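You operate a simulated robot arm through the tools that you are given. There is no shell and no other tool. Be economical: measure what you need, move in short steps, check, and stop when the job is done.

You run a simulated two-armed robot. Do the job below in one go: nothing can be reset, and whatever is moved stays where it is left.

## Task
Shut the press three drawer. Put the 1.0 mm shim from the top of the press 3 table on the top of the set-up table and the 0.2 mm shim on the top of the packing table. Fetch the empty core and stand it on the top of the domes bench. Fetch the yellow card from the top of the press 3 table and set it on the clear patch of press 3 table. Fetch the white cup and set it on the reference keypad. Any order will do. Set down upright: empty core, white cup.

The check looks at the end state, three seconds after you hand in, the way a careful person would. Anything else that was tipped, shoved, dropped, spilled or broken makes it a failure.

## Robot
Two 7-joint arms with two-finger parallel grippers on one trunk, on a base that drives. Base frame: it is fixed to the floor where the robot stands at the start and does not move with it; the origin is under the middle of the robot, x ahead of it, y to its left, z up. Readings come in mm, rad, newtons and seconds.
The left shoulder is at the start at [50, 165, 980], the right one opposite. With the tool pointing down near the work surface each hand reaches from about 220 to 700 mm from the robot's upright axis, wherever it stands, measured 20 degrees to its own side. Places, roughly: clear patch of press 3 table [800, -300, 800]; empty core (4x4x8 cm) [700, -500, 800]; press three drawer [700, -100, 700]; reference keypad [-2750, -1000, 1000]; shim [1000, -250, 750]; top of the domes bench [-3100, -1000, 800]; top of the packing table [2200, 2900, 700]; top of the set-up table [4700, -200, 800]; white cup (7x7x8 cm) [-1500, -2300, 900]; yellow card [250, -1250, 750]. Payload 3.91 kg a hand.
The tool frame of a hand sits at the grasp point between the pads (the TCP): z along the fingers, y along the line on which they close. The tips reach 30 mm beyond it. Largest opening 110 mm; finger width 20, thickness 10; the body of the gripper, 48 by 112 mm, starts 55 mm behind the TCP.
Orientation is that of the tool frame in the base frame, as a unit quaternion [w, x, y, z]. With the fingers straight down and closing along the base's y, the tool's x points along the base's -x, its y along +y and its z along -z.

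## Interface
- The arms move only by the tool move_arm. It takes "left_steps", "right_steps" or both (then of equal length, played together; a hand with none holds still); each is a list of rows, each a list of 7 numbers: the shift along the base's x, y, z in units of 150 mm (1.0 is 150 mm), then the turn, a rotation vector about the base's x, y, z in units of 60 degrees (1.0 is 60 degrees), then the finger opening in mm, from 0 to 110. In form: [[tx, ty, tz, rx, ry, rz, fingers], ...]. A call has 1 to 8 rows; each row is the pose to reach, as a shift and turn from the pose commanded when the call began. A call with a number of a shift or a turn outside -1 to 1 is refused whole. Rows are played at 5 a second. More than 50 mm and 0.15 rad between two rows, or a gripper value outside its range, and nothing of the call is played. Where a pose cannot be reached the arm comes as near as it can. A force on the tool above 40 N (or 10 N above the force at the start of the call, whichever is more), or a blocked arm, ends the call early, and 0.2 s more pass. Each finger travels about 45 mm/s and halts on what it meets, pressing with about 35 N; the grip force reading is that of the motor and also rises with nothing between the fingers. The clock runs only during rows and for 0.2 s after the last one: add rows that repeat a pose to give the fingers time. It gives the time, the measured TCP pose, the force on the tool (base axes), the opening and the grip force at its end, in the units of the frame above (readings bear some noise), with the torque about the TCP (base axes, N m) and any sound that the robot's microphone picked up.
- Cameras (640 x 400 px; columns grow to the right, rows downward): "scene" is now at [108.5, -41.7, 1154.4]; the picture's right is [-0.46, -0.89, 0.00], its down [-0.47, 0.25, -0.85] and it looks along [0.75, -0.39, -0.53] (base axes); focal length 254 px, centre (320, 200). "left" rides on the left gripper at [72, -17, -103] in its tool frame; the picture's right is [0.23, 0.97, 0.00], its down [-0.76, 0.18, -0.62] and it looks along [-0.61, 0.14, 0.78] (tool axes); focal length 222 px, centre (320, 200). "right" rides on the right gripper at [72, 17, -103] in its tool frame; the picture's right is [-0.23, 0.97, 0.00], its down [-0.76, -0.18, -0.62] and it looks along [-0.61, -0.14, 0.78] (tool axes); focal length 222 px, centre (320, 200). There is no depth. A picture from a camera that has moved, and an enlarged one, comes with that camera's place and axes in the base frame and with its lens.
- camera(camera): a new picture of that camera. No time passes.
- lift_body(by): slides the trunk up (or, below 0, down) by that many mm; the arms and the scene camera ride with it, the base frame stays. It gives what a move gives, with no picture.
- roll_base(legs): drives the robot by 1 to 6 legs, each [ahead, left, turn to the left] in mm, mm and rad, along the robot's own axes; the way and the turn of a leg run together, so that a leg with both is an arc; at most 1500 mm and 3.142 rad a leg. The arms and the cameras ride along, it lands a little off, and it stops where it bumps. It gives what a move gives.
- pan_tilt(pan, tilt): turns the head with the scene camera to pan (to the left, within 1.396 rad either way) and tilt (down, from -0.506 to 1.204), counted from straight ahead of the robot. It gives what a move gives.
- inspect(camera, box): a new picture of the part [left, top, right, bottom] of that camera's present view, enlarged. No time passes.
- sign_off(): hands the job in; it is judged then, once.

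Go step by step. Nothing tells you exact positions but the pictures and the camera data: compare them with the known pose of the tool, close in by small moves and look again before you grip or let go. The budget is 175 turns and 148 pictures, counting those below and the enlarged ones. Unless the task says otherwise, let go and move clear before handing in.

The tools are called after "Request:" as a command line: name --argument value ..., lists and objects as JSON in quotes. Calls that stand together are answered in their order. move_arm: Moves the arms, as the interface text tells. Its arguments: {"type":"object","properties":{"left_steps":{"type":"array","items":{"type":"array","items":{"type":"number"}}},"right_steps":{"type":"array","items":{"type":"array","items":{"type":"number"}}}},"required":[]} The other tools are called the same way: lift_body (by) slides the trunk up or down; roll_base (legs) drives the base; pan_tilt (pan, tilt) turns the head that bears the scene camera; camera (camera) takes a picture; inspect (camera, box) takes an enlarged picture of a part of a camera's view; sign_off () hands the job in.

At the start:

```text
t: 0.0
left_position: [464.6, 28.1, 1028.8]
left_ee_rot: [-0.001, 0.0, 1.0, 0.0]
left_force: [0.0, -0.2, -0.2]
left_ft_torque: [-0.01, 0.0, -0.03]
left_grip_width: 110.0
left_grip_force: 0.0
right_position: [325.2, -351.9, 1030.3]
right_ee_rot: [-0.001, 0.0, 1.0, -0.001]
right_force: [0.2, -0.4, 1.4]
right_ft_torque: [-0.02, 0.02, -0.03]
right_grip_width: 109.6
right_grip_force: 0.0
trunk travel left (down, up): [-200.0, 303.0]
robot x, y, heading: [-0.9, -0.9, 0.001]
head pan, tilt: [-0.482, 0.559]
```

scene: 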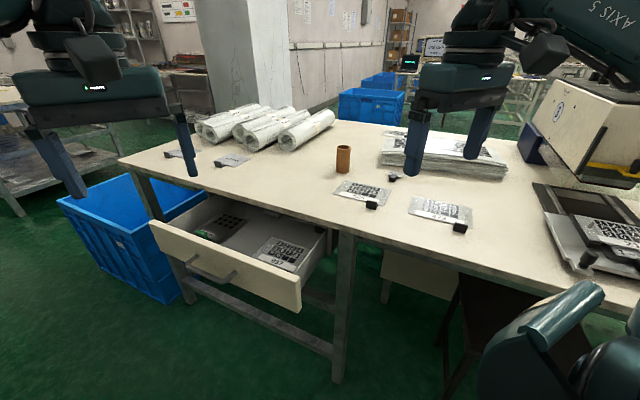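
right: 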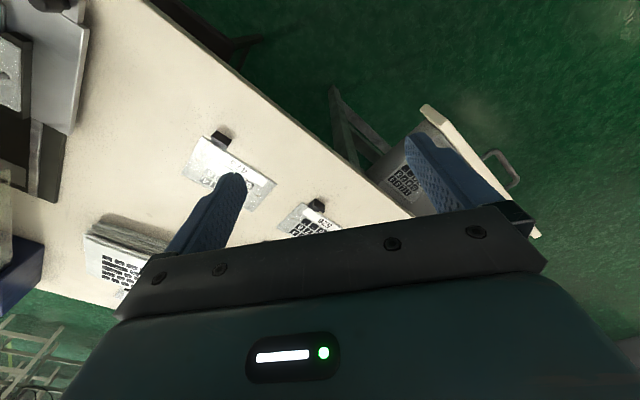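
left: 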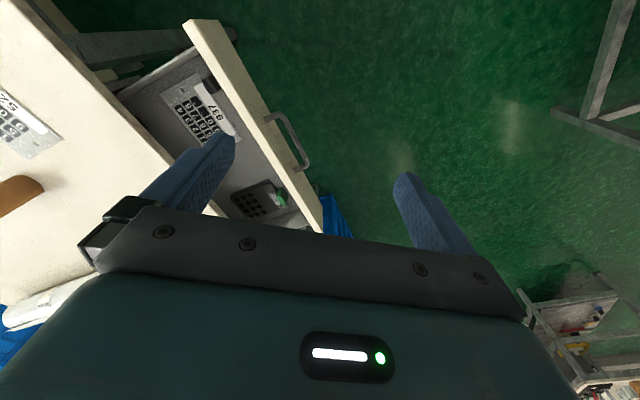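

I see the press 3 table with an open drawer, the brown core, several keypad-like cards and two objects near the far left edge that may be shims. I'll enlarge the views to identify things.

Request:
inspect --camera "scene" --box '[120, 90, 340, 230]'

Request:
inspect --camera "scene" --box '[320, 120, 500, 240]'

Request:
inspect --camera "scene" --box '[480, 60, 640, 300]'

```text
2.86 times, centred on (230, 160) of scene
camera zoom: at [108.5, -41.7, 1154.4], right [-0.46, -0.89, 0.0], down [-0.47, 0.25, -0.85], along [0.75, -0.39, -0.53], focal length 727 px, centre (577, 314)
```

zoom: 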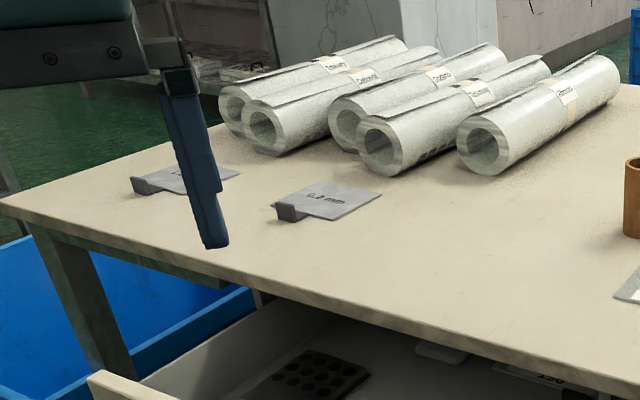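

```text
3.33 times, centred on (410, 180) of scene
camera zoom: at [108.5, -41.7, 1154.4], right [-0.46, -0.89, 0.0], down [-0.47, 0.25, -0.85], along [0.75, -0.39, -0.53], focal length 848 px, centre (20, 267)
```

zoom: 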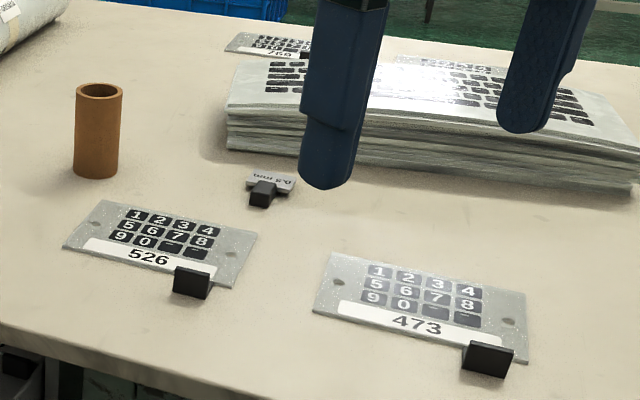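

```text
1.67 times, centred on (560, 180) of scene
camera zoom: at [108.5, -41.7, 1154.4], right [-0.46, -0.89, 0.0], down [-0.47, 0.25, -0.85], along [0.75, -0.39, -0.53], focal length 424 px, centre (-80, 233)
```

zoom: 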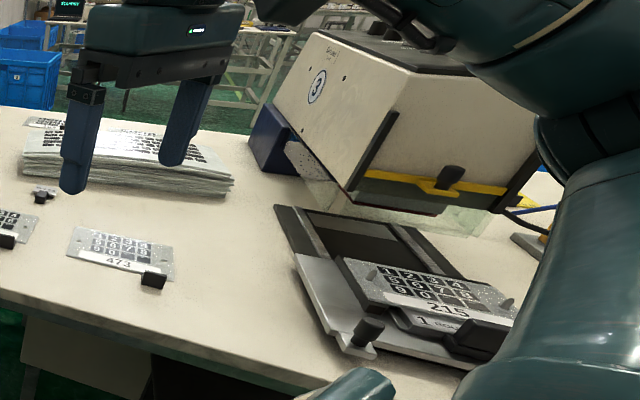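

The table's front edge runs obliquely in the base frame; I'll turn the robot to face it squarely and look again.

Request:
roll_base --legs '[[0, 0, -0.9]]'

Request:
pan_tilt --pan 0.3 --tilt 0.75

Request:
camera --camera "scene"

```text
t: 2.7
left_position: [315.5, -341.9, 1028.5]
left_ee_rot: [0.0, 0.428, 0.904, 0.0]
left_force: [-0.3, -0.3, -0.1]
left_ft_torque: [-0.02, -0.01, 0.01]
left_grip_width: 110.0
left_grip_force: 0.0
right_position: [-67.4, -475.6, 1030.8]
right_ee_rot: [0.0, 0.428, 0.904, 0.0]
right_force: [0.1, 0.5, -0.5]
right_ft_torque: [0.04, 0.0, -0.01]
right_grip_width: 110.2
right_grip_force: 0.1
trunk travel left (down, up): [-200.0, 303.0]
robot x, y, heading: [5.3, 2.3, -0.887]
head pan, tilt: [-0.482, 0.559]
```

```text
t: 3.8
left_position: [315.7, -342.9, 1028.0]
left_ee_rot: [0.0, 0.428, 0.904, 0.0]
left_force: [-0.5, 0.2, 0.2]
left_ft_torque: [-0.03, 0.0, 0.0]
left_grip_width: 110.1
left_grip_force: 0.0
right_position: [-67.7, -475.7, 1031.3]
right_ee_rot: [0.0, 0.428, 0.904, 0.0]
right_force: [0.0, 0.0, 0.1]
right_ft_torque: [-0.03, -0.03, 0.03]
right_grip_width: 109.9
right_grip_force: 0.1
trunk travel left (down, up): [-200.0, 303.0]
robot x, y, heading: [0.4, 1.1, -0.884]
head pan, tilt: [0.3, 0.75]
```

```text
141 pictures are left
camera scene: at [87.4, -68.6, 1137.8], right [-0.55, -0.83, 0.0], down [-0.57, 0.38, -0.73], along [0.61, -0.4, -0.68], focal length 254 px, centre (320, 200)
```

scene: 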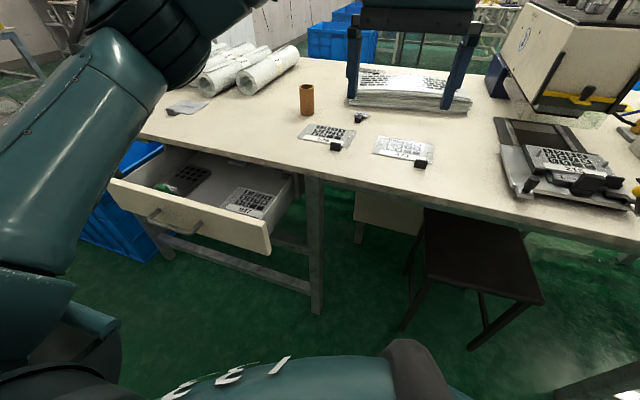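

The table edge heading is about -0.9 rad. I'll look around left, right for free floor before driving.

Request:
pan_tilt --pan 1.39 --tilt 0.4

Request:
camera --camera "scene"

Request:
pan_tilt --pan -1.0 --tilt 0.4

Request:
camera --camera "scene"

```text
t: 5.1
left_position: [315.2, -341.9, 1029.2]
left_ee_rot: [0.0, 0.428, 0.904, 0.0]
left_force: [0.5, -0.7, -0.1]
left_ft_torque: [0.02, 0.0, 0.0]
left_grip_width: 110.1
left_grip_force: 0.0
right_position: [-66.7, -474.7, 1029.8]
right_ee_rot: [0.0, 0.429, 0.903, 0.0]
right_force: [-0.3, 0.6, -0.2]
right_ft_torque: [-0.02, 0.02, 0.03]
right_grip_width: 110.0
right_grip_force: 0.2
trunk travel left (down, up): [-200.0, 303.0]
robot x, y, heading: [-1.1, 1.3, -0.887]
head pan, tilt: [1.389, 0.4]
```

```text
140 pictures are left
camera scene: at [99.5, 21.9, 1168.9], right [0.48, -0.88, 0.0], down [-0.34, -0.19, -0.92], along [0.81, 0.44, -0.39], focal length 254 px, centre (320, 200)
```

scene: 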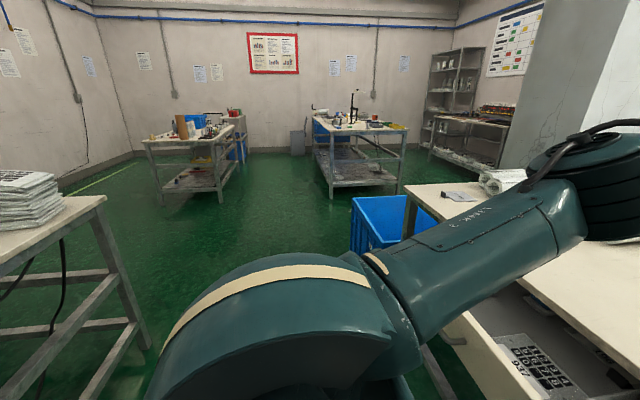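

```text
t: 7.3
left_position: [315.2, -343.0, 1027.7]
left_ee_rot: [0.0, 0.428, 0.904, 0.0]
left_force: [0.5, -1.4, 0.8]
left_ft_torque: [-0.01, -0.03, 0.01]
left_grip_width: 110.4
left_grip_force: 0.0
right_position: [-67.0, -475.1, 1031.7]
right_ee_rot: [0.0, 0.428, 0.904, 0.0]
right_force: [-0.2, 0.3, 0.6]
right_ft_torque: [-0.03, 0.02, 0.03]
right_grip_width: 109.9
right_grip_force: 0.1
trunk travel left (down, up): [-200.0, 303.0]
robot x, y, heading: [3.6, 2.6, -0.887]
head pan, tilt: [-1.0, 0.4]
```

```text
139 pictures are left
camera scene: at [-10.2, -110.9, 1168.9], right [-0.95, 0.31, 0.0], down [0.12, 0.37, -0.92], along [-0.28, -0.88, -0.39], focal length 254 px, centre (320, 200)
```

scene: 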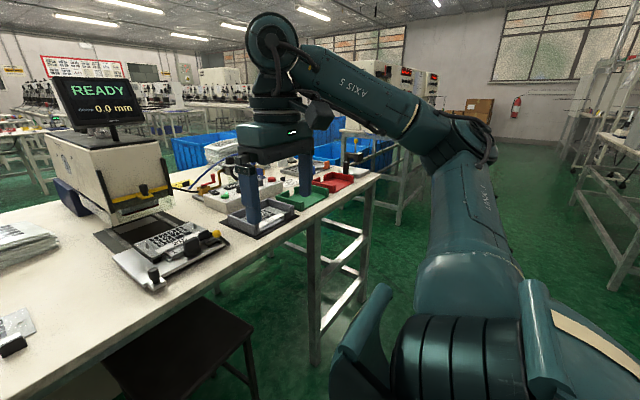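

Floor to the left is clear. I'll shift the robot about 300 mm left so the drawer is before the left arm.

Request:
roll_base --legs '[[0, 300, -0.013]]'

Request:
pan_tilt --pan 0.1 --tilt 0.9

Request:
camera --camera "scene"

Request:
camera --camera "left"

```text
t: 9.4
left_position: [547.6, -158.4, 1029.7]
left_ee_rot: [0.0, 0.438, 0.899, 0.0]
left_force: [0.6, 0.3, -0.5]
left_ft_torque: [0.04, 0.02, -0.01]
left_grip_width: 110.3
left_grip_force: 0.0
right_position: [162.0, -283.7, 1031.0]
right_ee_rot: [0.0, 0.439, 0.899, 0.0]
right_force: [0.0, 0.1, 0.0]
right_ft_torque: [-0.07, -0.04, -0.02]
right_grip_width: 110.1
right_grip_force: 0.0
trunk travel left (down, up): [-200.0, 303.0]
robot x, y, heading: [234.9, 194.1, -0.908]
head pan, tilt: [-1.0, 0.4]
```

```text
t: 10.7
left_position: [545.7, -159.3, 1029.5]
left_ee_rot: [0.0, 0.438, 0.899, 0.0]
left_force: [0.3, 0.0, -0.4]
left_ft_torque: [-0.01, -0.02, 0.04]
left_grip_width: 110.1
left_grip_force: 0.1
right_position: [160.8, -282.5, 1029.9]
right_ee_rot: [0.0, 0.438, 0.899, -0.001]
right_force: [0.2, 1.1, 0.1]
right_ft_torque: [-0.02, 0.0, 0.02]
right_grip_width: 110.4
right_grip_force: 0.0
trunk travel left (down, up): [-200.0, 303.0]
robot x, y, heading: [238.7, 188.5, -0.907]
head pan, tilt: [0.099, 0.901]
```

```text
138 pictures are left
camera scene: at [308.6, 113.1, 1125.9], right [-0.72, -0.69, 0.0], down [-0.54, 0.57, -0.62], along [0.43, -0.45, -0.78], focal length 254 px, centre (320, 200)
```

scene: 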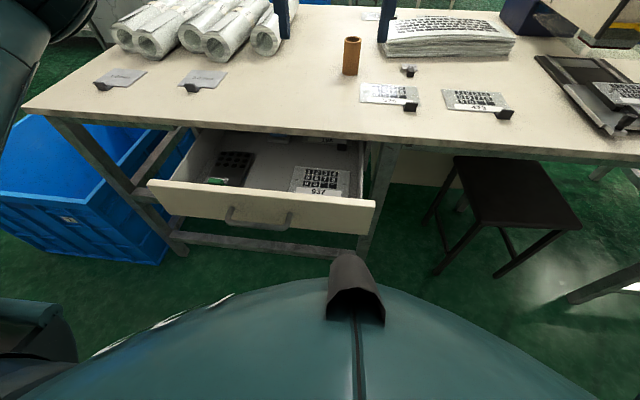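

```text
137 pictures are left
camera left: at [487.4, -111.4, 1132.7], right [0.63, 0.78, 0.0], down [0.61, -0.49, 0.62], along [0.49, -0.39, -0.78], focal length 222 px, centre (320, 200)
```

left: 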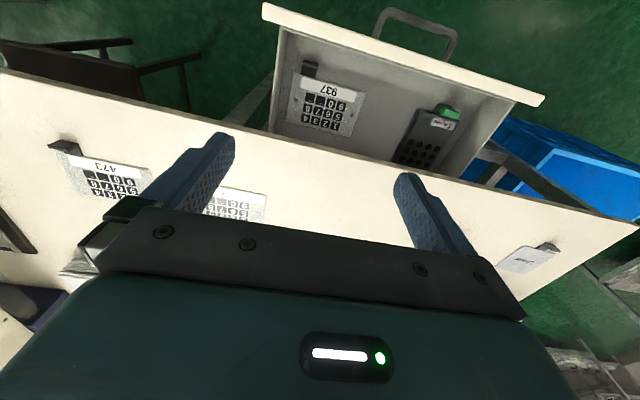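

Triangulation gives table top z≈800, drawer front at ~375 mm along the table normal (edge ~520). I'll close the left fingers, tilt the hand about 45° forward and bring it in front of the drawer panel.

Request:
move_arm --left_steps '[[-0.03, 0.1, -0.1, -0.076, -0.054, 0, 90], [-0.06, 0.2, -0.2, -0.152, -0.108, 0, 70], [-0.09, 0.3, -0.3, -0.229, -0.163, 0, 50], [-0.12, 0.4, -0.4, -0.305, -0.217, 0, 30], [-0.16, 0.5, -0.5, -0.382, -0.271, 0, 10], [-0.19, 0.6, -0.6, -0.458, -0.326, 0, 0], [-0.22, 0.7, -0.7, -0.535, -0.38, 0, 0], [-0.25, 0.775, -0.8, -0.611, -0.435, 0, 0]]'

Request:
camera --camera "left"

Request:
camera --camera "scene"

```text
t: 12.5
left_position: [508.7, -43.3, 911.0]
left_ee_rot: [0.336, 0.405, 0.83, -0.184]
left_force: [0.4, -0.3, -0.3]
left_ft_torque: [0.03, -0.02, 0.01]
left_grip_width: 0.1
left_grip_force: 34.9
right_position: [160.4, -283.5, 1030.2]
right_ee_rot: [-0.001, 0.439, 0.898, -0.001]
right_force: [0.5, 0.2, 0.7]
right_ft_torque: [0.0, 0.0, -0.03]
right_grip_width: 110.3
right_grip_force: 0.1
trunk travel left (down, up): [-200.0, 303.0]
robot x, y, heading: [238.3, 195.6, -0.909]
head pan, tilt: [0.099, 0.901]
```

```text
136 pictures are left
camera left: at [420.1, 46.2, 934.0], right [0.67, 0.71, -0.19], down [0.23, 0.05, 0.97], along [0.7, -0.7, -0.13], focal length 222 px, centre (320, 200)
```

left: 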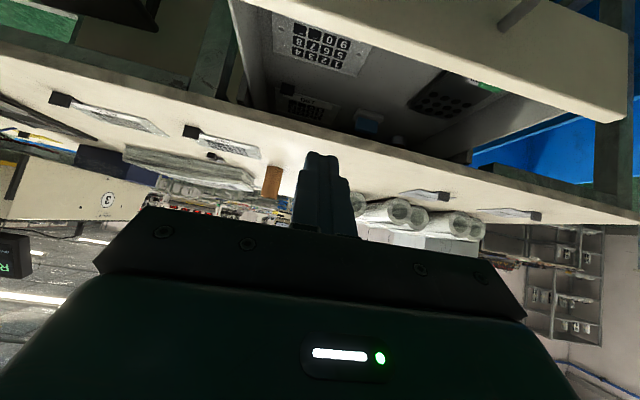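

```text
135 pictures are left
camera scene: at [308.6, 113.2, 1125.9], right [-0.72, -0.69, 0.0], down [-0.54, 0.57, -0.62], along [0.43, -0.45, -0.78], focal length 254 px, centre (320, 200)
```

scene: 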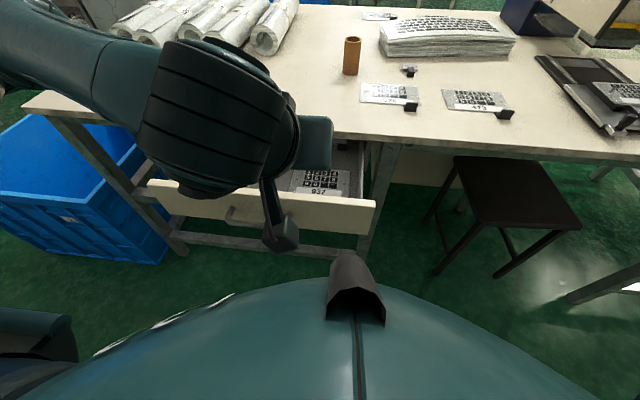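

Hand is positioned behind the drawer panel plane. I'll lower it to panel height, slightly withdrawn.

Request:
move_arm --left_steps '[[-0.058, 0.081, -0.2, 0, 0, 0, 0], [-0.058, 0.081, -0.4, 0, 0, 0, 0], [-0.058, 0.081, -0.6, 0, 0, 0, 0], [-0.058, 0.081, -0.8, 0, 0, 0, 0], [-0.058, 0.081, -0.967, 0, 0, 0, 0]]'

Request:
camera --camera "left"

Request:
camera --camera "scene"

```text
t: 13.7
left_position: [502.3, -29.2, 762.9]
left_ee_rot: [0.336, 0.405, 0.831, -0.183]
left_force: [0.5, 0.3, -0.2]
left_ft_torque: [0.02, 0.03, -0.04]
left_grip_width: 0.3
left_grip_force: 35.0
left hand out of reach, approached as far as the arm can: row 1, 2, 3, 4
right_position: [161.4, -284.1, 1031.2]
right_ee_rot: [0.001, 0.438, 0.899, 0.0]
right_force: [1.1, -0.8, 0.0]
right_ft_torque: [0.0, 0.01, -0.01]
right_grip_width: 110.0
right_grip_force: 0.1
trunk travel left (down, up): [-200.0, 303.0]
robot x, y, heading: [238.8, 190.7, -0.906]
head pan, tilt: [0.099, 0.901]
```

```text
134 pictures are left
camera left: at [412.9, 59.2, 786.2], right [0.67, 0.71, -0.19], down [0.23, 0.05, 0.97], along [0.7, -0.7, -0.13], focal length 222 px, centre (320, 200)
```

left: 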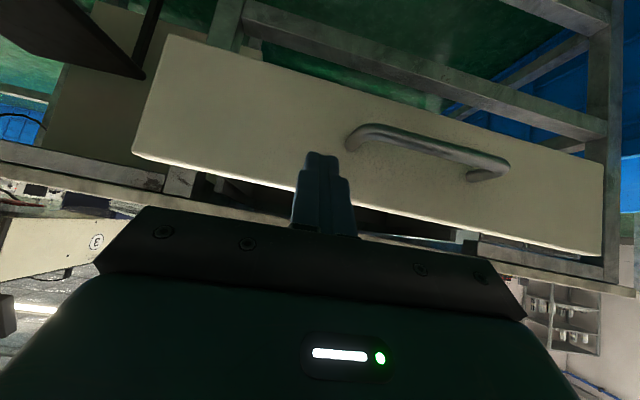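

```text
133 pictures are left
camera scene: at [308.7, 113.2, 1125.9], right [-0.72, -0.69, 0.0], down [-0.54, 0.57, -0.62], along [0.43, -0.45, -0.78], focal length 254 px, centre (320, 200)
```

scene: 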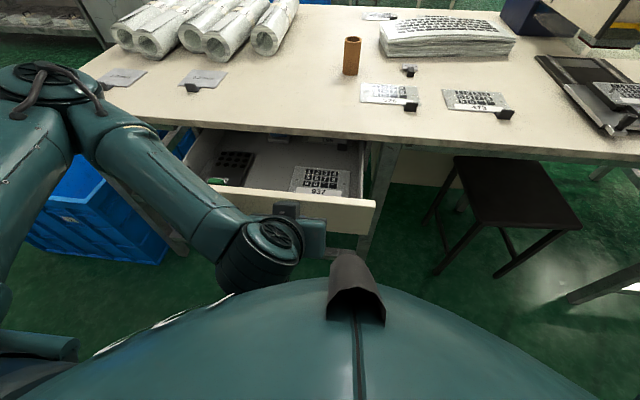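

Tip is low against the panel, right of the handle. Now push gently along the table normal.

Request:
move_arm --left_steps '[[0.077, -0.109, 0, 0, 0, 0, 0], [0.155, -0.217, 0, 0, 0, 0, 0], [0.213, -0.299, 0, 0, 0, 0, 0], [0.271, -0.38, 0, 0, 0, 0, 0], [0.329, -0.462, 0, 0, 0, 0, 0], [0.387, -0.543, 0, 0, 0, 0, 0], [0.445, -0.625, 0, 0, 0, 0, 0], [0.503, -0.706, 0, 0, 0, 0, 0]]'

Request:
camera --camera "scene"

Request:
camera --camera "left"

```text
t: 15.5
left_position: [576.7, -136.8, 762.2]
left_ee_rot: [0.336, 0.405, 0.83, -0.183]
left_force: [0.2, 1.2, 0.4]
left_ft_torque: [0.01, 0.02, 0.02]
left_grip_width: 0.0
left_grip_force: 34.7
right_position: [160.8, -283.8, 1031.1]
right_ee_rot: [0.0, 0.439, 0.899, 0.0]
right_force: [0.1, 0.1, 0.0]
right_ft_torque: [-0.02, -0.03, 0.03]
right_grip_width: 109.7
right_grip_force: 0.1
trunk travel left (down, up): [-200.0, 303.0]
robot x, y, heading: [239.8, 189.7, -0.908]
head pan, tilt: [0.099, 0.901]
```

```text
132 pictures are left
camera scene: at [308.7, 113.1, 1125.9], right [-0.72, -0.69, 0.0], down [-0.54, 0.57, -0.62], along [0.43, -0.45, -0.78], focal length 254 px, centre (320, 200)
```

scene: 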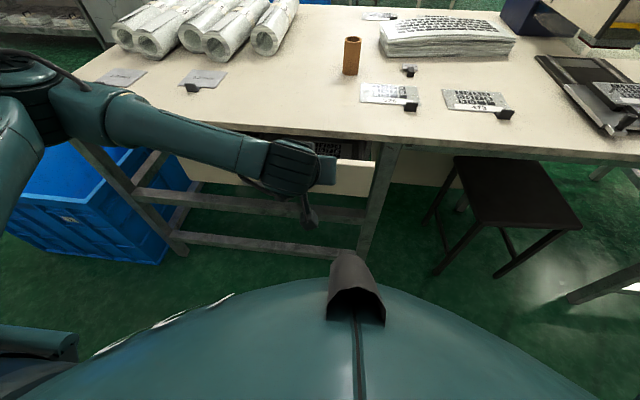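

```text
131 pictures are left
camera left: at [487.7, -47.6, 785.8], right [0.67, 0.71, -0.19], down [0.23, 0.05, 0.97], along [0.7, -0.7, -0.13], focal length 222 px, centre (320, 200)
```

left: 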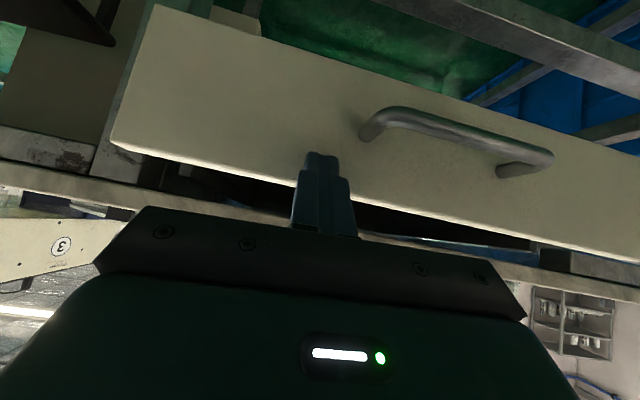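

The drawer is sliding; continue slowly until it stops.

Request:
move_arm --left_steps '[[0.039, -0.054, 0, 0, 0, 0, 0], [0.077, -0.109, 0, 0, 0, 0, 0], [0.116, -0.163, 0, 0, 0, 0, 0], [0.155, -0.217, 0, 0, 0, 0, 0], [0.186, -0.261, 0, 0, 0, 0, 0], [0.213, -0.299, 0, 0, 0, 0, 0], [0.24, -0.337, 0, 0, 0, 0, 0], [0.263, -0.37, 0, 0, 0, 0, 0]]'

Request:
camera --camera "scene"

Request:
camera --camera "left"

```text
t: 17.3
left_position: [615.0, -191.1, 765.9]
left_ee_rot: [0.336, 0.405, 0.83, -0.184]
left_force: [-0.6, 2.2, 0.3]
left_ft_torque: [0.02, -0.01, 0.03]
left_grip_width: 0.0
left_grip_force: 35.0
right_position: [161.1, -283.0, 1031.0]
right_ee_rot: [-0.001, 0.438, 0.899, 0.0]
right_force: [0.3, 1.0, 0.2]
right_ft_torque: [-0.01, -0.01, 0.01]
right_grip_width: 109.9
right_grip_force: 0.0
trunk travel left (down, up): [-200.0, 303.0]
robot x, y, heading: [237.6, 188.7, -0.903]
head pan, tilt: [0.099, 0.901]
```

```text
130 pictures are left
camera scene: at [308.6, 113.3, 1125.9], right [-0.72, -0.69, 0.0], down [-0.54, 0.57, -0.62], along [0.43, -0.45, -0.78], focal length 254 px, centre (320, 200)
```

scene: 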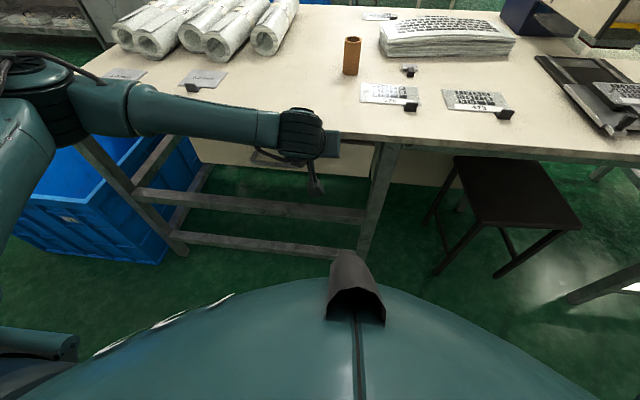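

```text
129 pictures are left
camera left: at [525.7, -101.3, 787.6], right [0.67, 0.71, -0.19], down [0.22, 0.05, 0.97], along [0.7, -0.7, -0.13], focal length 222 px, centre (320, 200)
```

left: 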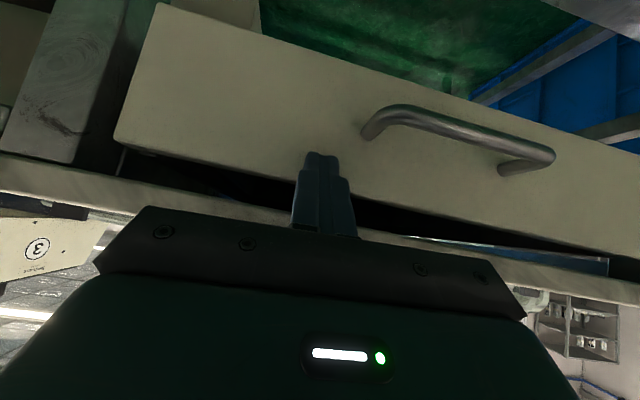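

Request:
move_arm --left_steps '[[0.02, -0.027, 0, 0, 0, 0, 0], [0.04, -0.054, 0, 0, 0, 0, 0], [0.058, -0.081, 0, 0, 0, 0, 0], [0.077, -0.109, 0, 0, 0, 0, 0], [0.097, -0.136, 0, 0, 0, 0, 0], [0.116, -0.163, 0, 0, 0, 0, 0], [0.135, -0.19, 0, 0, 0, 0, 0], [0.155, -0.217, 0, 0, 0, 0, 0]]'

Request:
camera --camera "left"

```text
t: 17.8
left_position: [613.2, -192.3, 763.1]
left_ee_rot: [0.331, 0.408, 0.831, -0.181]
left_force: [-3.9, 3.3, -0.5]
left_ft_torque: [-0.15, -0.22, 0.09]
left_grip_width: 0.0
left_grip_force: 35.3
right_position: [160.2, -281.8, 1032.0]
right_ee_rot: [0.001, 0.438, 0.899, 0.0]
right_force: [0.4, -1.1, -0.2]
right_ft_torque: [-0.02, 0.01, 0.02]
right_grip_width: 110.0
right_grip_force: 0.1
trunk travel left (down, up): [-200.0, 303.0]
robot x, y, heading: [242.7, 192.6, -0.903]
head pan, tilt: [0.099, 0.901]
stopped in row 2 (left hand): the force on the tool passed its limit (the readings are from after the stop); the commanded pose is now the measured one
```

```text
128 pictures are left
camera left: at [525.6, -101.9, 787.1], right [0.68, 0.71, -0.19], down [0.23, 0.04, 0.97], along [0.7, -0.7, -0.14], focal length 222 px, centre (320, 200)
```

left: 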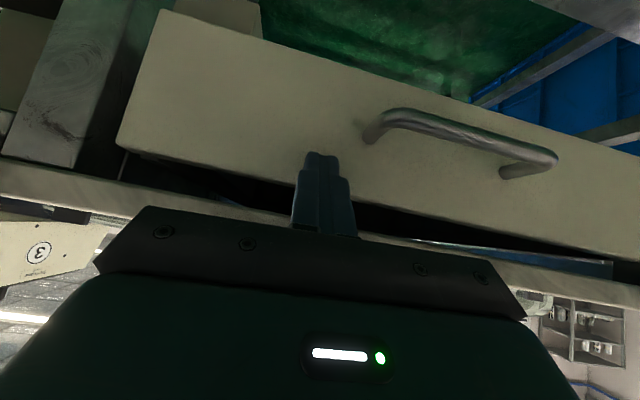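

Force limit hit: either the drawer is home or something else touches. I'll back off and inspect.

Request:
move_arm --left_steps '[[-0.116, 0.163, 0, 0, 0, 0, 0], [-0.232, 0.326, 0, 0, 0, 0, 0], [-0.348, 0.489, 0, 0, 0, 0, 0], [-0.464, 0.652, 0, 0, 0, 0, 0], [-0.58, 0.815, 0, 0, 0, 0, 0]]'

Request:
camera --camera "left"

Request:
inspect --camera "scene" --box '[100, 60, 420, 260]'

```text
t: 19.0
left_position: [528.1, -71.9, 761.8]
left_ee_rot: [0.331, 0.408, 0.831, -0.181]
left_force: [-0.2, 0.7, 0.6]
left_ft_torque: [-0.02, -0.02, 0.04]
left_grip_width: 0.1
left_grip_force: 35.4
right_position: [160.4, -282.2, 1030.7]
right_ee_rot: [0.0, 0.438, 0.899, -0.001]
right_force: [-0.2, 0.5, -0.3]
right_ft_torque: [0.02, -0.01, 0.0]
right_grip_width: 109.9
right_grip_force: 0.0
trunk travel left (down, up): [-200.0, 303.0]
robot x, y, heading: [239.0, 194.8, -0.904]
head pan, tilt: [0.099, 0.901]
```

```text
127 pictures are left
camera left: at [439.9, 18.5, 785.8], right [0.67, 0.71, -0.19], down [0.23, 0.04, 0.97], along [0.7, -0.7, -0.14], focal length 222 px, centre (320, 200)
```

left: 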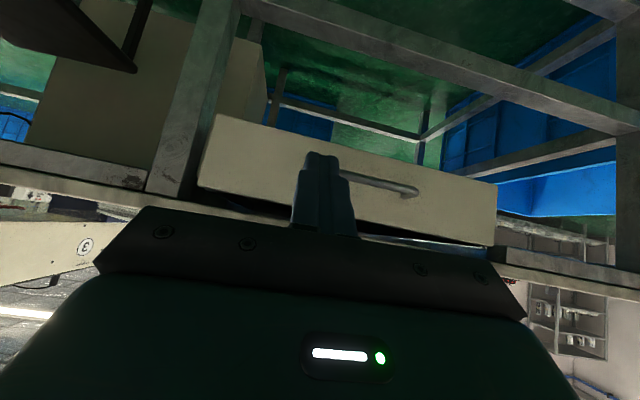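

```text
2.00 times, centred on (260, 160) of scene
camera zoom: at [308.4, 113.7, 1125.9], right [-0.72, -0.69, 0.0], down [-0.54, 0.57, -0.62], along [0.43, -0.45, -0.78], focal length 509 px, centre (440, 280)
```

zoom: 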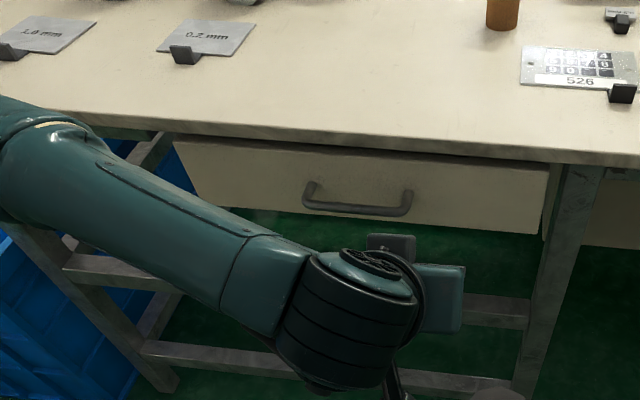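

Drawer looks shut. Now I'll raise and straighten the left hand, then drive left to stand before the two shims.

Request:
move_arm --left_steps '[[0, 0, 0.25, 0, 0, 0, 0], [0, 0, 0.5, 0.1, 0.072, 0, 0], [0, 0, 0.75, 0.2, 0.143, 0, 0], [0, 0, 1, 0.3, 0.215, 0, 0], [0, 0, 1, 0.4, 0.287, 0, 0], [0, 0, 1, 0.5, 0.358, 0, 30], [0, 0, 1, 0.603, 0.43, 0, 50]]'

Request:
move_arm --left_steps '[[0, 0, 0.25, 0, 0, 0, 50], [0, 0, 0.5, 0, 0, 0, 50], [0, 0, 0.75, 0, 0, 0, 50], [0, 0, 1, 0, 0, 0, 50]]'

Request:
camera --camera "scene"

```text
t: 20.6
left_position: [526.7, -70.3, 912.9]
left_ee_rot: [-0.003, 0.44, 0.898, -0.001]
left_force: [0.3, -0.5, -0.3]
left_ft_torque: [-0.01, 0.02, 0.01]
left_grip_width: 49.4
left_grip_force: 0.2
right_position: [161.8, -282.0, 1031.7]
right_ee_rot: [0.0, 0.438, 0.899, 0.0]
right_force: [0.1, -0.5, 0.8]
right_ft_torque: [0.01, -0.01, 0.0]
right_grip_width: 110.0
right_grip_force: 0.1
trunk travel left (down, up): [-200.0, 303.0]
robot x, y, heading: [240.7, 190.5, -0.904]
head pan, tilt: [0.099, 0.901]
```

```text
t: 21.6
left_position: [528.4, -70.3, 1064.0]
left_ee_rot: [-0.002, 0.44, 0.898, 0.0]
left_force: [-0.5, -0.7, 0.7]
left_ft_torque: [-0.01, 0.01, 0.01]
left_grip_width: 50.1
left_grip_force: 0.1
right_position: [160.5, -283.3, 1031.8]
right_ee_rot: [0.0, 0.437, 0.899, 0.0]
right_force: [0.1, -0.6, 0.4]
right_ft_torque: [0.02, 0.01, -0.02]
right_grip_width: 110.2
right_grip_force: 0.1
trunk travel left (down, up): [-200.0, 303.0]
robot x, y, heading: [237.6, 190.8, -0.909]
head pan, tilt: [0.099, 0.901]
```

```text
125 pictures are left
camera scene: at [308.2, 113.9, 1125.9], right [-0.72, -0.69, 0.0], down [-0.54, 0.57, -0.62], along [0.43, -0.45, -0.78], focal length 254 px, centre (320, 200)
```

scene: 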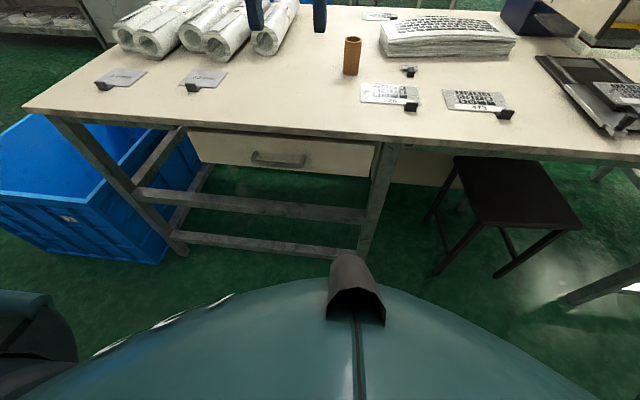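

Request:
roll_base --legs '[[90, 505, -0.045]]'

Request:
camera --camera "left"

Request:
camera --camera "right"

Request:
camera --camera "scene"

```text
t: 24.6
left_position: [976.3, 148.6, 1063.9]
left_ee_rot: [-0.001, 0.462, 0.887, -0.002]
left_force: [0.4, 0.4, 0.4]
left_ft_torque: [-0.01, -0.01, 0.01]
left_grip_width: 50.1
left_grip_force: 0.0
right_position: [599.6, -45.4, 1032.2]
right_ee_rot: [-0.001, 0.461, 0.888, 0.0]
right_force: [0.3, 0.5, -0.4]
right_ft_torque: [0.01, 0.01, 0.04]
right_grip_width: 110.1
right_grip_force: 0.0
trunk travel left (down, up): [-200.0, 303.0]
robot x, y, heading: [699.1, 423.6, -0.956]
head pan, tilt: [0.099, 0.901]
```

```text
124 pictures are left
camera left: at [920.4, 197.6, 1167.4], right [0.67, 0.74, 0.0], down [0.58, -0.52, 0.62], along [0.46, -0.42, -0.78], focal length 222 px, centre (320, 200)
```

left: 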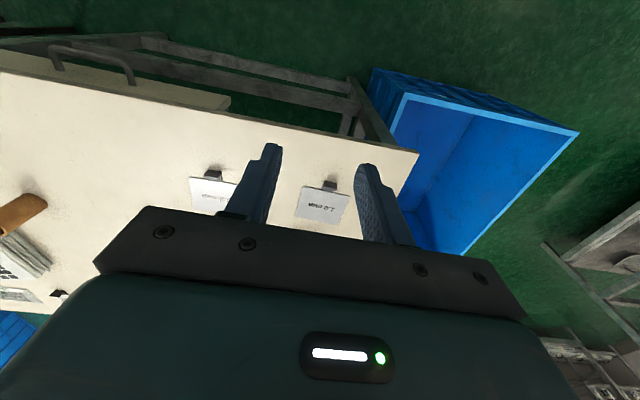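

```text
123 pictures are left
camera right: at [569.6, 23.6, 1134.1], right [0.93, 0.37, 0.0], down [0.29, -0.73, 0.62], along [0.23, -0.58, -0.78], focal length 222 px, centre (320, 200)
```

right: 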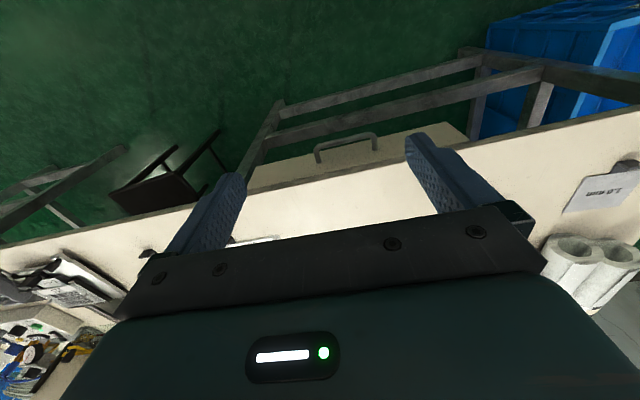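

```text
122 pictures are left
camera scene: at [766.5, 342.5, 1125.9], right [-0.76, -0.65, 0.0], down [-0.51, 0.59, -0.62], along [0.41, -0.47, -0.78], focal length 254 px, centre (320, 200)
```

scene: 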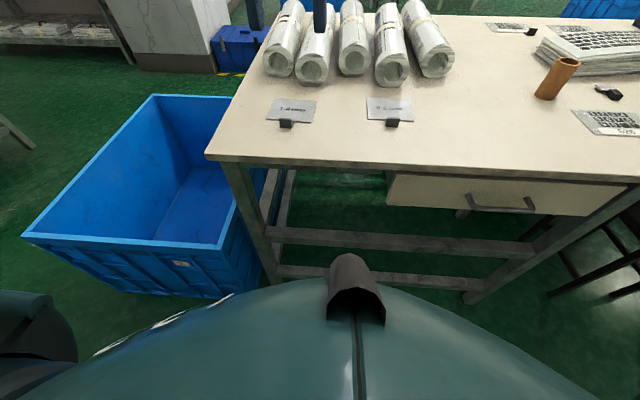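

Both shims with upright tabs are in front of me. Let me enlarge to see the tab geometry.

Request:
inspect --camera "scene" --box '[250, 85, 430, 140]'

Request:
inspect --camera "left" --box '[160, 140, 400, 250]'

```text
3.56 times, centred on (340, 112) of scene
camera zoom: at [766.5, 342.5, 1125.9], right [-0.76, -0.65, 0.0], down [-0.51, 0.59, -0.62], along [0.41, -0.47, -0.78], focal length 904 px, centre (249, 511)
```

zoom: 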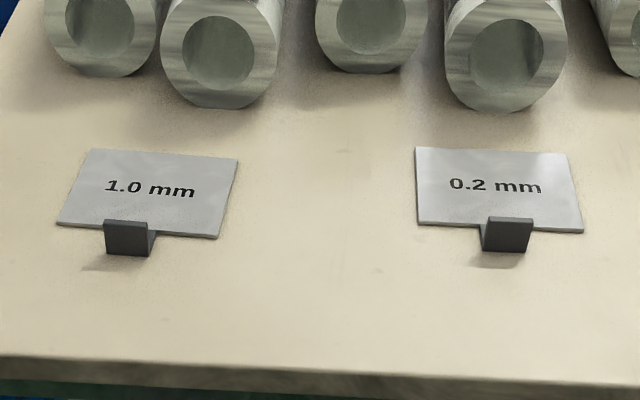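

```text
2.67 times, centred on (280, 195) of left
camera zoom: at [920.4, 197.6, 1167.4], right [0.67, 0.74, 0.0], down [0.58, -0.52, 0.62], along [0.46, -0.42, -0.78], focal length 592 px, centre (427, 213)
```

zoom: 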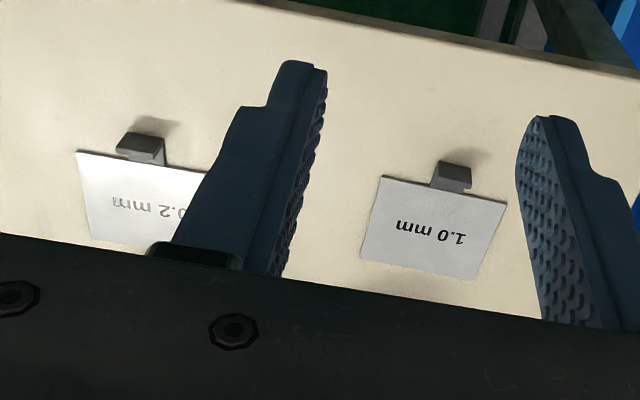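

Tabs stand up ~20 mm at the front edge; closing along the table's length will straddle them. Move the left hand above the 1.0 mm shim's tab.

Request:
move_arm --left_steps '[[0.18, -0.14, -0.2, 0, 0, 0, 70], [0.37, -0.28, -0.4, 0, 0, 0, 70], [0.55, -0.42, -0.6, 0, 0, 0, 70], [0.74, -0.56, -0.8, 0, 0, 0, 70], [0.92, -0.7, -1.0, 0, 0, 0, 70]]'

Request:
camera --camera "left"

Request:
inspect --camera "scene" --box '[220, 40, 440, 180]'

```text
t: 25.9
left_position: [1114.1, 44.6, 912.0]
left_ee_rot: [-0.001, 0.463, 0.886, -0.001]
left_force: [0.3, -0.7, -0.3]
left_ft_torque: [0.01, -0.02, 0.0]
left_grip_width: 70.1
left_grip_force: 0.1
right_position: [599.6, -45.8, 1030.7]
right_ee_rot: [0.0, 0.461, 0.887, 0.001]
right_force: [0.7, -0.2, 0.5]
right_ft_torque: [-0.01, -0.01, 0.02]
right_grip_width: 109.9
right_grip_force: 0.0
trunk travel left (down, up): [-200.0, 303.0]
robot x, y, heading: [697.0, 420.9, -0.955]
head pan, tilt: [0.099, 0.901]
```

```text
119 pictures are left
camera left: at [1058.1, 96.1, 1016.0], right [0.67, 0.74, 0.0], down [0.58, -0.52, 0.62], along [0.46, -0.42, -0.78], focal length 222 px, centre (320, 200)
```

left: 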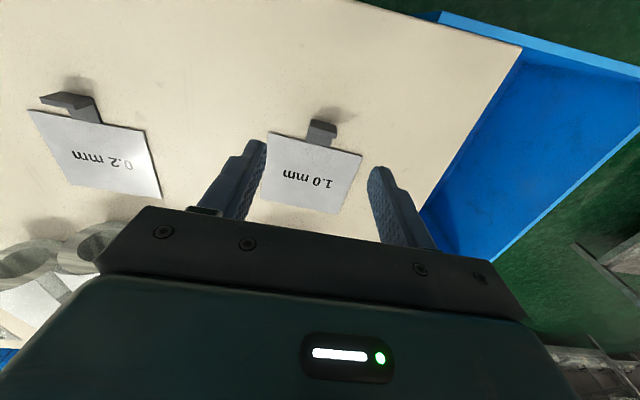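

```text
2.86 times, centred on (330, 110) of scene
camera zoom: at [766.4, 342.3, 1125.9], right [-0.76, -0.65, 0.0], down [-0.51, 0.59, -0.62], along [0.41, -0.47, -0.78], focal length 727 px, centre (291, 457)
```

zoom: 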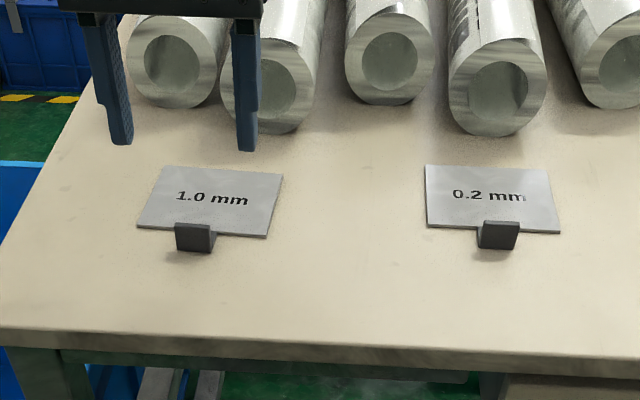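

Aligned over the 1.0 tab. Descend so the tips stop ~6 mm above the table.

Request:
move_arm --left_steps '[[0, 0.01, -0.15, 0, 0, 0, 60], [0, 0.01, -0.3, 0, 0, 0, 60], [0, 0.01, -0.42, 0, 0, 0, 60], [0, 0.01, -0.5, 0, 0, 0, 60]]'

Request:
camera --camera "left"

Request:
inspect --camera "scene" --box '[230, 60, 350, 140]'

```text
t: 26.9
left_position: [1114.8, 44.9, 838.7]
left_ee_rot: [0.0, 0.464, 0.886, -0.001]
left_force: [0.2, -0.9, 0.1]
left_ft_torque: [0.02, 0.01, -0.02]
left_grip_width: 59.7
left_grip_force: 0.1
right_position: [598.5, -47.1, 1029.8]
right_ee_rot: [0.0, 0.461, 0.887, 0.001]
right_force: [-0.1, 0.0, 0.2]
right_ft_torque: [-0.06, 0.01, -0.03]
right_grip_width: 109.9
right_grip_force: 0.1
trunk travel left (down, up): [-200.0, 303.0]
robot x, y, heading: [701.5, 426.5, -0.957]
head pan, tilt: [0.099, 0.901]
```

```text
117 pictures are left
camera left: at [1059.2, 95.7, 943.2], right [0.67, 0.74, 0.0], down [0.58, -0.52, 0.62], along [0.46, -0.42, -0.78], focal length 222 px, centre (320, 200)
```

left: 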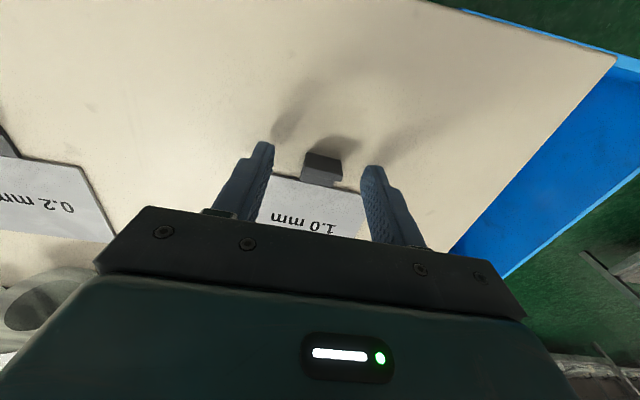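

```text
5.00 times, centred on (290, 100) of scene
camera zoom: at [766.4, 342.4, 1125.9], right [-0.76, -0.65, 0.0], down [-0.51, 0.59, -0.62], along [0.41, -0.47, -0.78], focal length 1272 px, centre (470, 700)
```

zoom: 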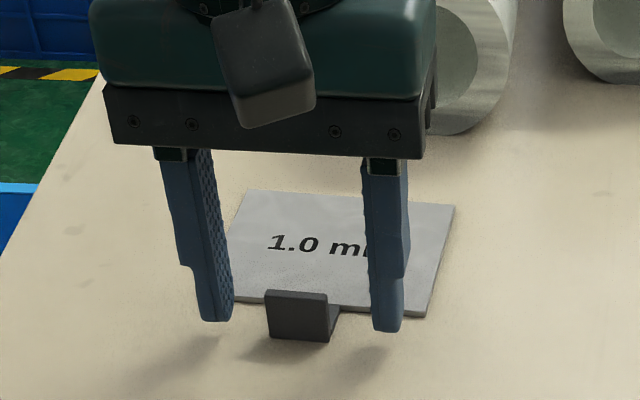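

The tab plate is about 7 mm nearer to me than the finger centreline; shift slightly, lower 3 mm and close.

Request:
move_arm --left_steps '[[-0.027, 0.038, 0, 0, 0, 0, 60], [-0.027, 0.038, -0.02, 0, 0, 0, 40], [-0.027, 0.038, -0.02, 0, 0, 0, 15], [-0.027, 0.038, -0.02, 0, 0, 0, 5], [-0.027, 0.038, -0.02, 0, 0, 0, 5], [-0.027, 0.038, -0.02, 0, 0, 0, 5]]'

Request:
camera --camera "left"

```text
t: 28.2
left_position: [1109.5, 48.0, 836.4]
left_ee_rot: [-0.001, 0.463, 0.887, 0.0]
left_force: [-0.5, 0.1, 0.2]
left_ft_torque: [-0.06, -0.08, 0.01]
left_grip_width: 24.6
left_grip_force: 35.2
right_position: [599.1, -45.2, 1031.6]
right_ee_rot: [0.0, 0.462, 0.887, -0.001]
right_force: [-0.4, 0.2, 0.6]
right_ft_torque: [0.03, 0.04, 0.02]
right_grip_width: 109.8
right_grip_force: 0.1
trunk travel left (down, up): [-200.0, 303.0]
robot x, y, heading: [700.5, 422.7, -0.956]
head pan, tilt: [0.099, 0.901]
```

```text
115 pictures are left
camera left: at [1054.1, 100.8, 939.9], right [0.67, 0.74, 0.0], down [0.58, -0.52, 0.62], along [0.46, -0.42, -0.78], focal length 222 px, centre (320, 200)
```

left: 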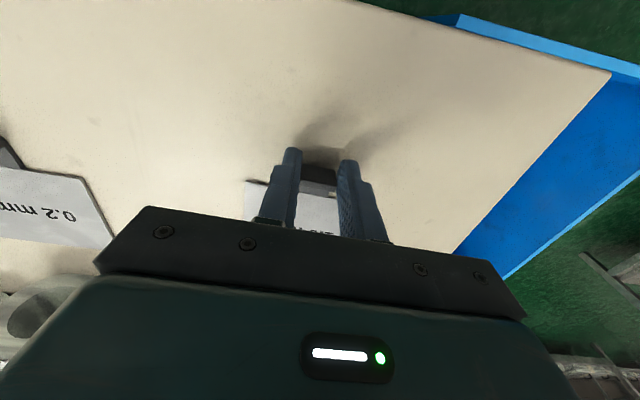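

Gripped at 24.6 mm. Lift and bring it back.

Request:
move_arm --left_steps '[[0, 0, 0.1, 0, 0, 0, 5], [0, 0, 0.3, 0, 0, 0, 5], [0, 0, 0.6, 0, 0, 0, 5], [0, 0, 0.9, 0, 0, 0, 5], [0, 0.1, 1.0, 0, 0, 0, 5], [0, 0.3, 1.0, 0, 0, 0, 5], [0, 0.5, 1.0, 0, 0, 0, 5]]'

Request:
camera --camera "scene"

```text
t: 29.9
left_position: [1108.1, 124.7, 986.7]
left_ee_rot: [0.0, 0.462, 0.887, -0.002]
left_force: [0.4, 0.7, 0.2]
left_ft_torque: [0.05, 0.02, -0.01]
left_grip_width: 4.9
left_grip_force: 0.0
right_position: [598.2, -46.6, 1031.0]
right_ee_rot: [0.001, 0.461, 0.887, 0.0]
right_force: [-0.6, -0.7, 1.3]
right_ft_torque: [0.0, 0.02, 0.02]
right_grip_width: 110.1
right_grip_force: 0.1
trunk travel left (down, up): [-200.0, 303.0]
robot x, y, heading: [700.3, 419.7, -0.956]
head pan, tilt: [0.099, 0.901]
```

```text
114 pictures are left
camera scene: at [766.4, 342.6, 1125.9], right [-0.76, -0.65, 0.0], down [-0.51, 0.59, -0.62], along [0.41, -0.47, -0.78], focal length 254 px, centre (320, 200)
```

scene: 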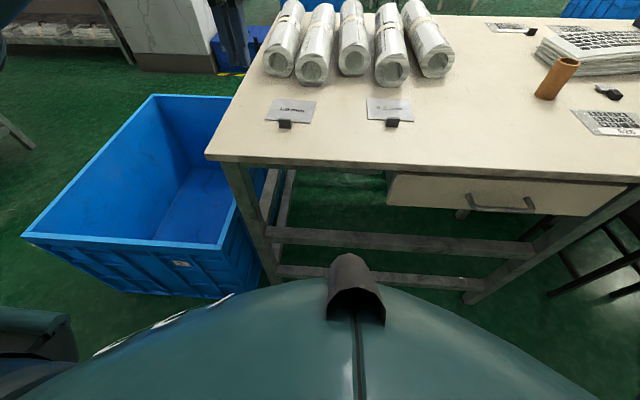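

The tab slipped out. Let me look closely at the tab again before choosing a better grip.

Request:
inspect --camera "scene" --box '[255, 90, 325, 135]'

Request:
camera --camera "left"

```text
8.89 times, centred on (290, 112) of scene
camera zoom: at [766.4, 342.6, 1125.9], right [-0.76, -0.65, 0.0], down [-0.51, 0.59, -0.62], along [0.41, -0.47, -0.78], focal length 2261 px, centre (587, 978)
```

zoom: 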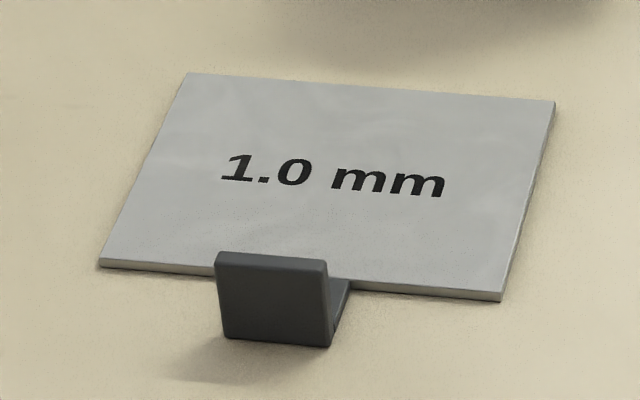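

```text
112 pictures are left
camera left: at [1053.6, 175.3, 1089.4], right [0.67, 0.74, 0.0], down [0.58, -0.52, 0.62], along [0.46, -0.42, -0.78], focal length 222 px, centre (320, 200)
```

left: 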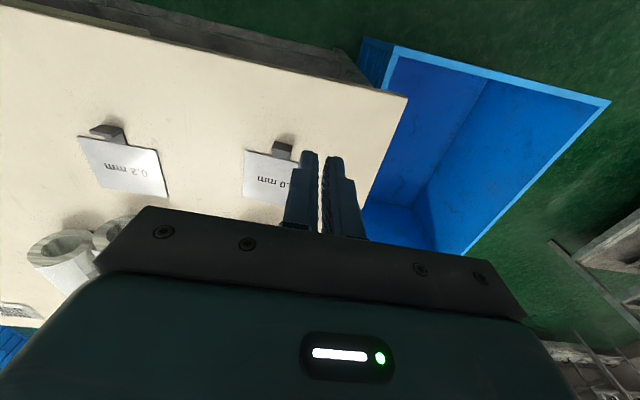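

The plate is 25 mm wide, z 800–821, centred about (1121, 46); my grip caught only its edge. I'll rotate the hand ~90° and pinch the plate front-to-back instead.

Request:
move_arm --left_steps '[[0, 0, 0, 0, 0, -0.129, 30], [0, 0, 0, 0, 0, -0.257, 50], [0, 0, 0, 0, 0, -0.386, 50], [0, 0, 0, 0, 0, -0.514, 50], [0, 0, 0, 0, 0, -0.643, 50], [0, 0, 0, 0, 0, -0.771, 50]]'

Request:
move_arm --left_steps '[[0.014, -0.09, -0.1, 0, 0, -0.129, 50], [0.029, -0.18, -0.2, 0, 0, -0.257, 50], [0.043, -0.26, -0.3, 0, 0, -0.386, 50], [0.058, -0.35, -0.4, 0, 0, -0.514, 50], [0.072, -0.44, -0.5, 0, 0, -0.643, 50], [0.087, -0.527, -0.6, 0, 0, -0.771, 50]]'

Request:
camera --camera "left"

Request:
inspect --camera "scene" --box '[220, 40, 380, 150]'

```text
t: 31.2
left_position: [1111.1, 122.8, 985.2]
left_ee_rot: [-0.001, 0.775, 0.632, -0.001]
left_force: [0.4, 0.0, 0.1]
left_ft_torque: [0.0, 0.01, 0.02]
left_grip_width: 50.2
left_grip_force: 0.0
right_position: [599.1, -47.1, 1029.8]
right_ee_rot: [-0.001, 0.461, 0.887, 0.001]
right_force: [0.3, -0.4, -0.1]
right_ft_torque: [0.02, 0.03, 0.02]
right_grip_width: 110.2
right_grip_force: 0.1
trunk travel left (down, up): [-200.0, 303.0]
robot x, y, heading: [700.9, 422.8, -0.954]
head pan, tilt: [0.099, 0.901]
```

```text
t: 32.6
left_position: [926.0, 180.8, 926.3]
left_ee_rot: [0.002, 0.956, 0.294, 0.002]
left_force: [-0.5, -0.5, 0.9]
left_ft_torque: [-0.01, -0.05, 0.02]
left_grip_width: 49.9
left_grip_force: 0.0
left hand out of reach, approached as far as the arm can: row 1, 2, 3, 4, 5, 6
right_position: [597.9, -46.6, 1030.5]
right_ee_rot: [0.0, 0.461, 0.888, 0.001]
right_force: [0.7, -0.3, 0.3]
right_ft_torque: [0.06, -0.04, 0.0]
right_grip_width: 109.8
right_grip_force: 0.0
trunk travel left (down, up): [-200.0, 303.0]
robot x, y, heading: [701.0, 422.6, -0.962]
head pan, tilt: [0.099, 0.901]
```

```text
111 pictures are left
camera left: at [975.0, 236.4, 1030.2], right [0.73, -0.68, 0.0], down [-0.53, -0.57, 0.62], along [-0.42, -0.46, -0.78], focal length 222 px, centre (320, 200)
```

left: 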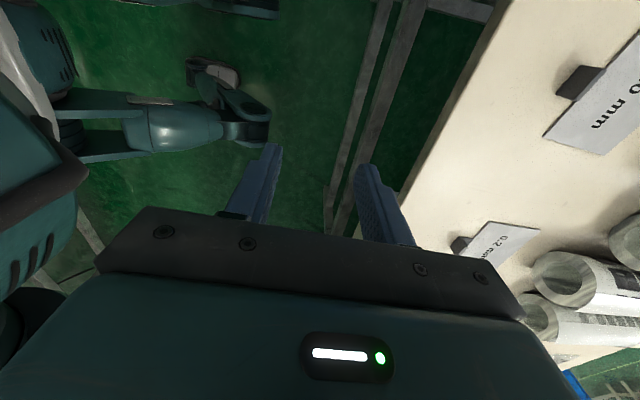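

```text
3.64 times, centred on (300, 95) of scene
camera zoom: at [765.7, 342.3, 1125.9], right [-0.76, -0.65, 0.0], down [-0.51, 0.59, -0.62], along [0.41, -0.47, -0.78], focal length 925 px, centre (393, 582)
```

zoom: 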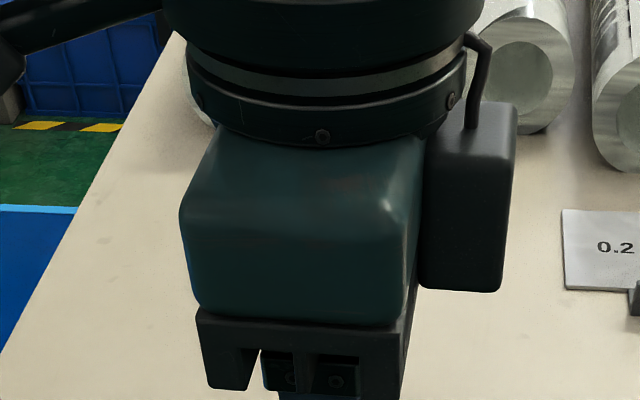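

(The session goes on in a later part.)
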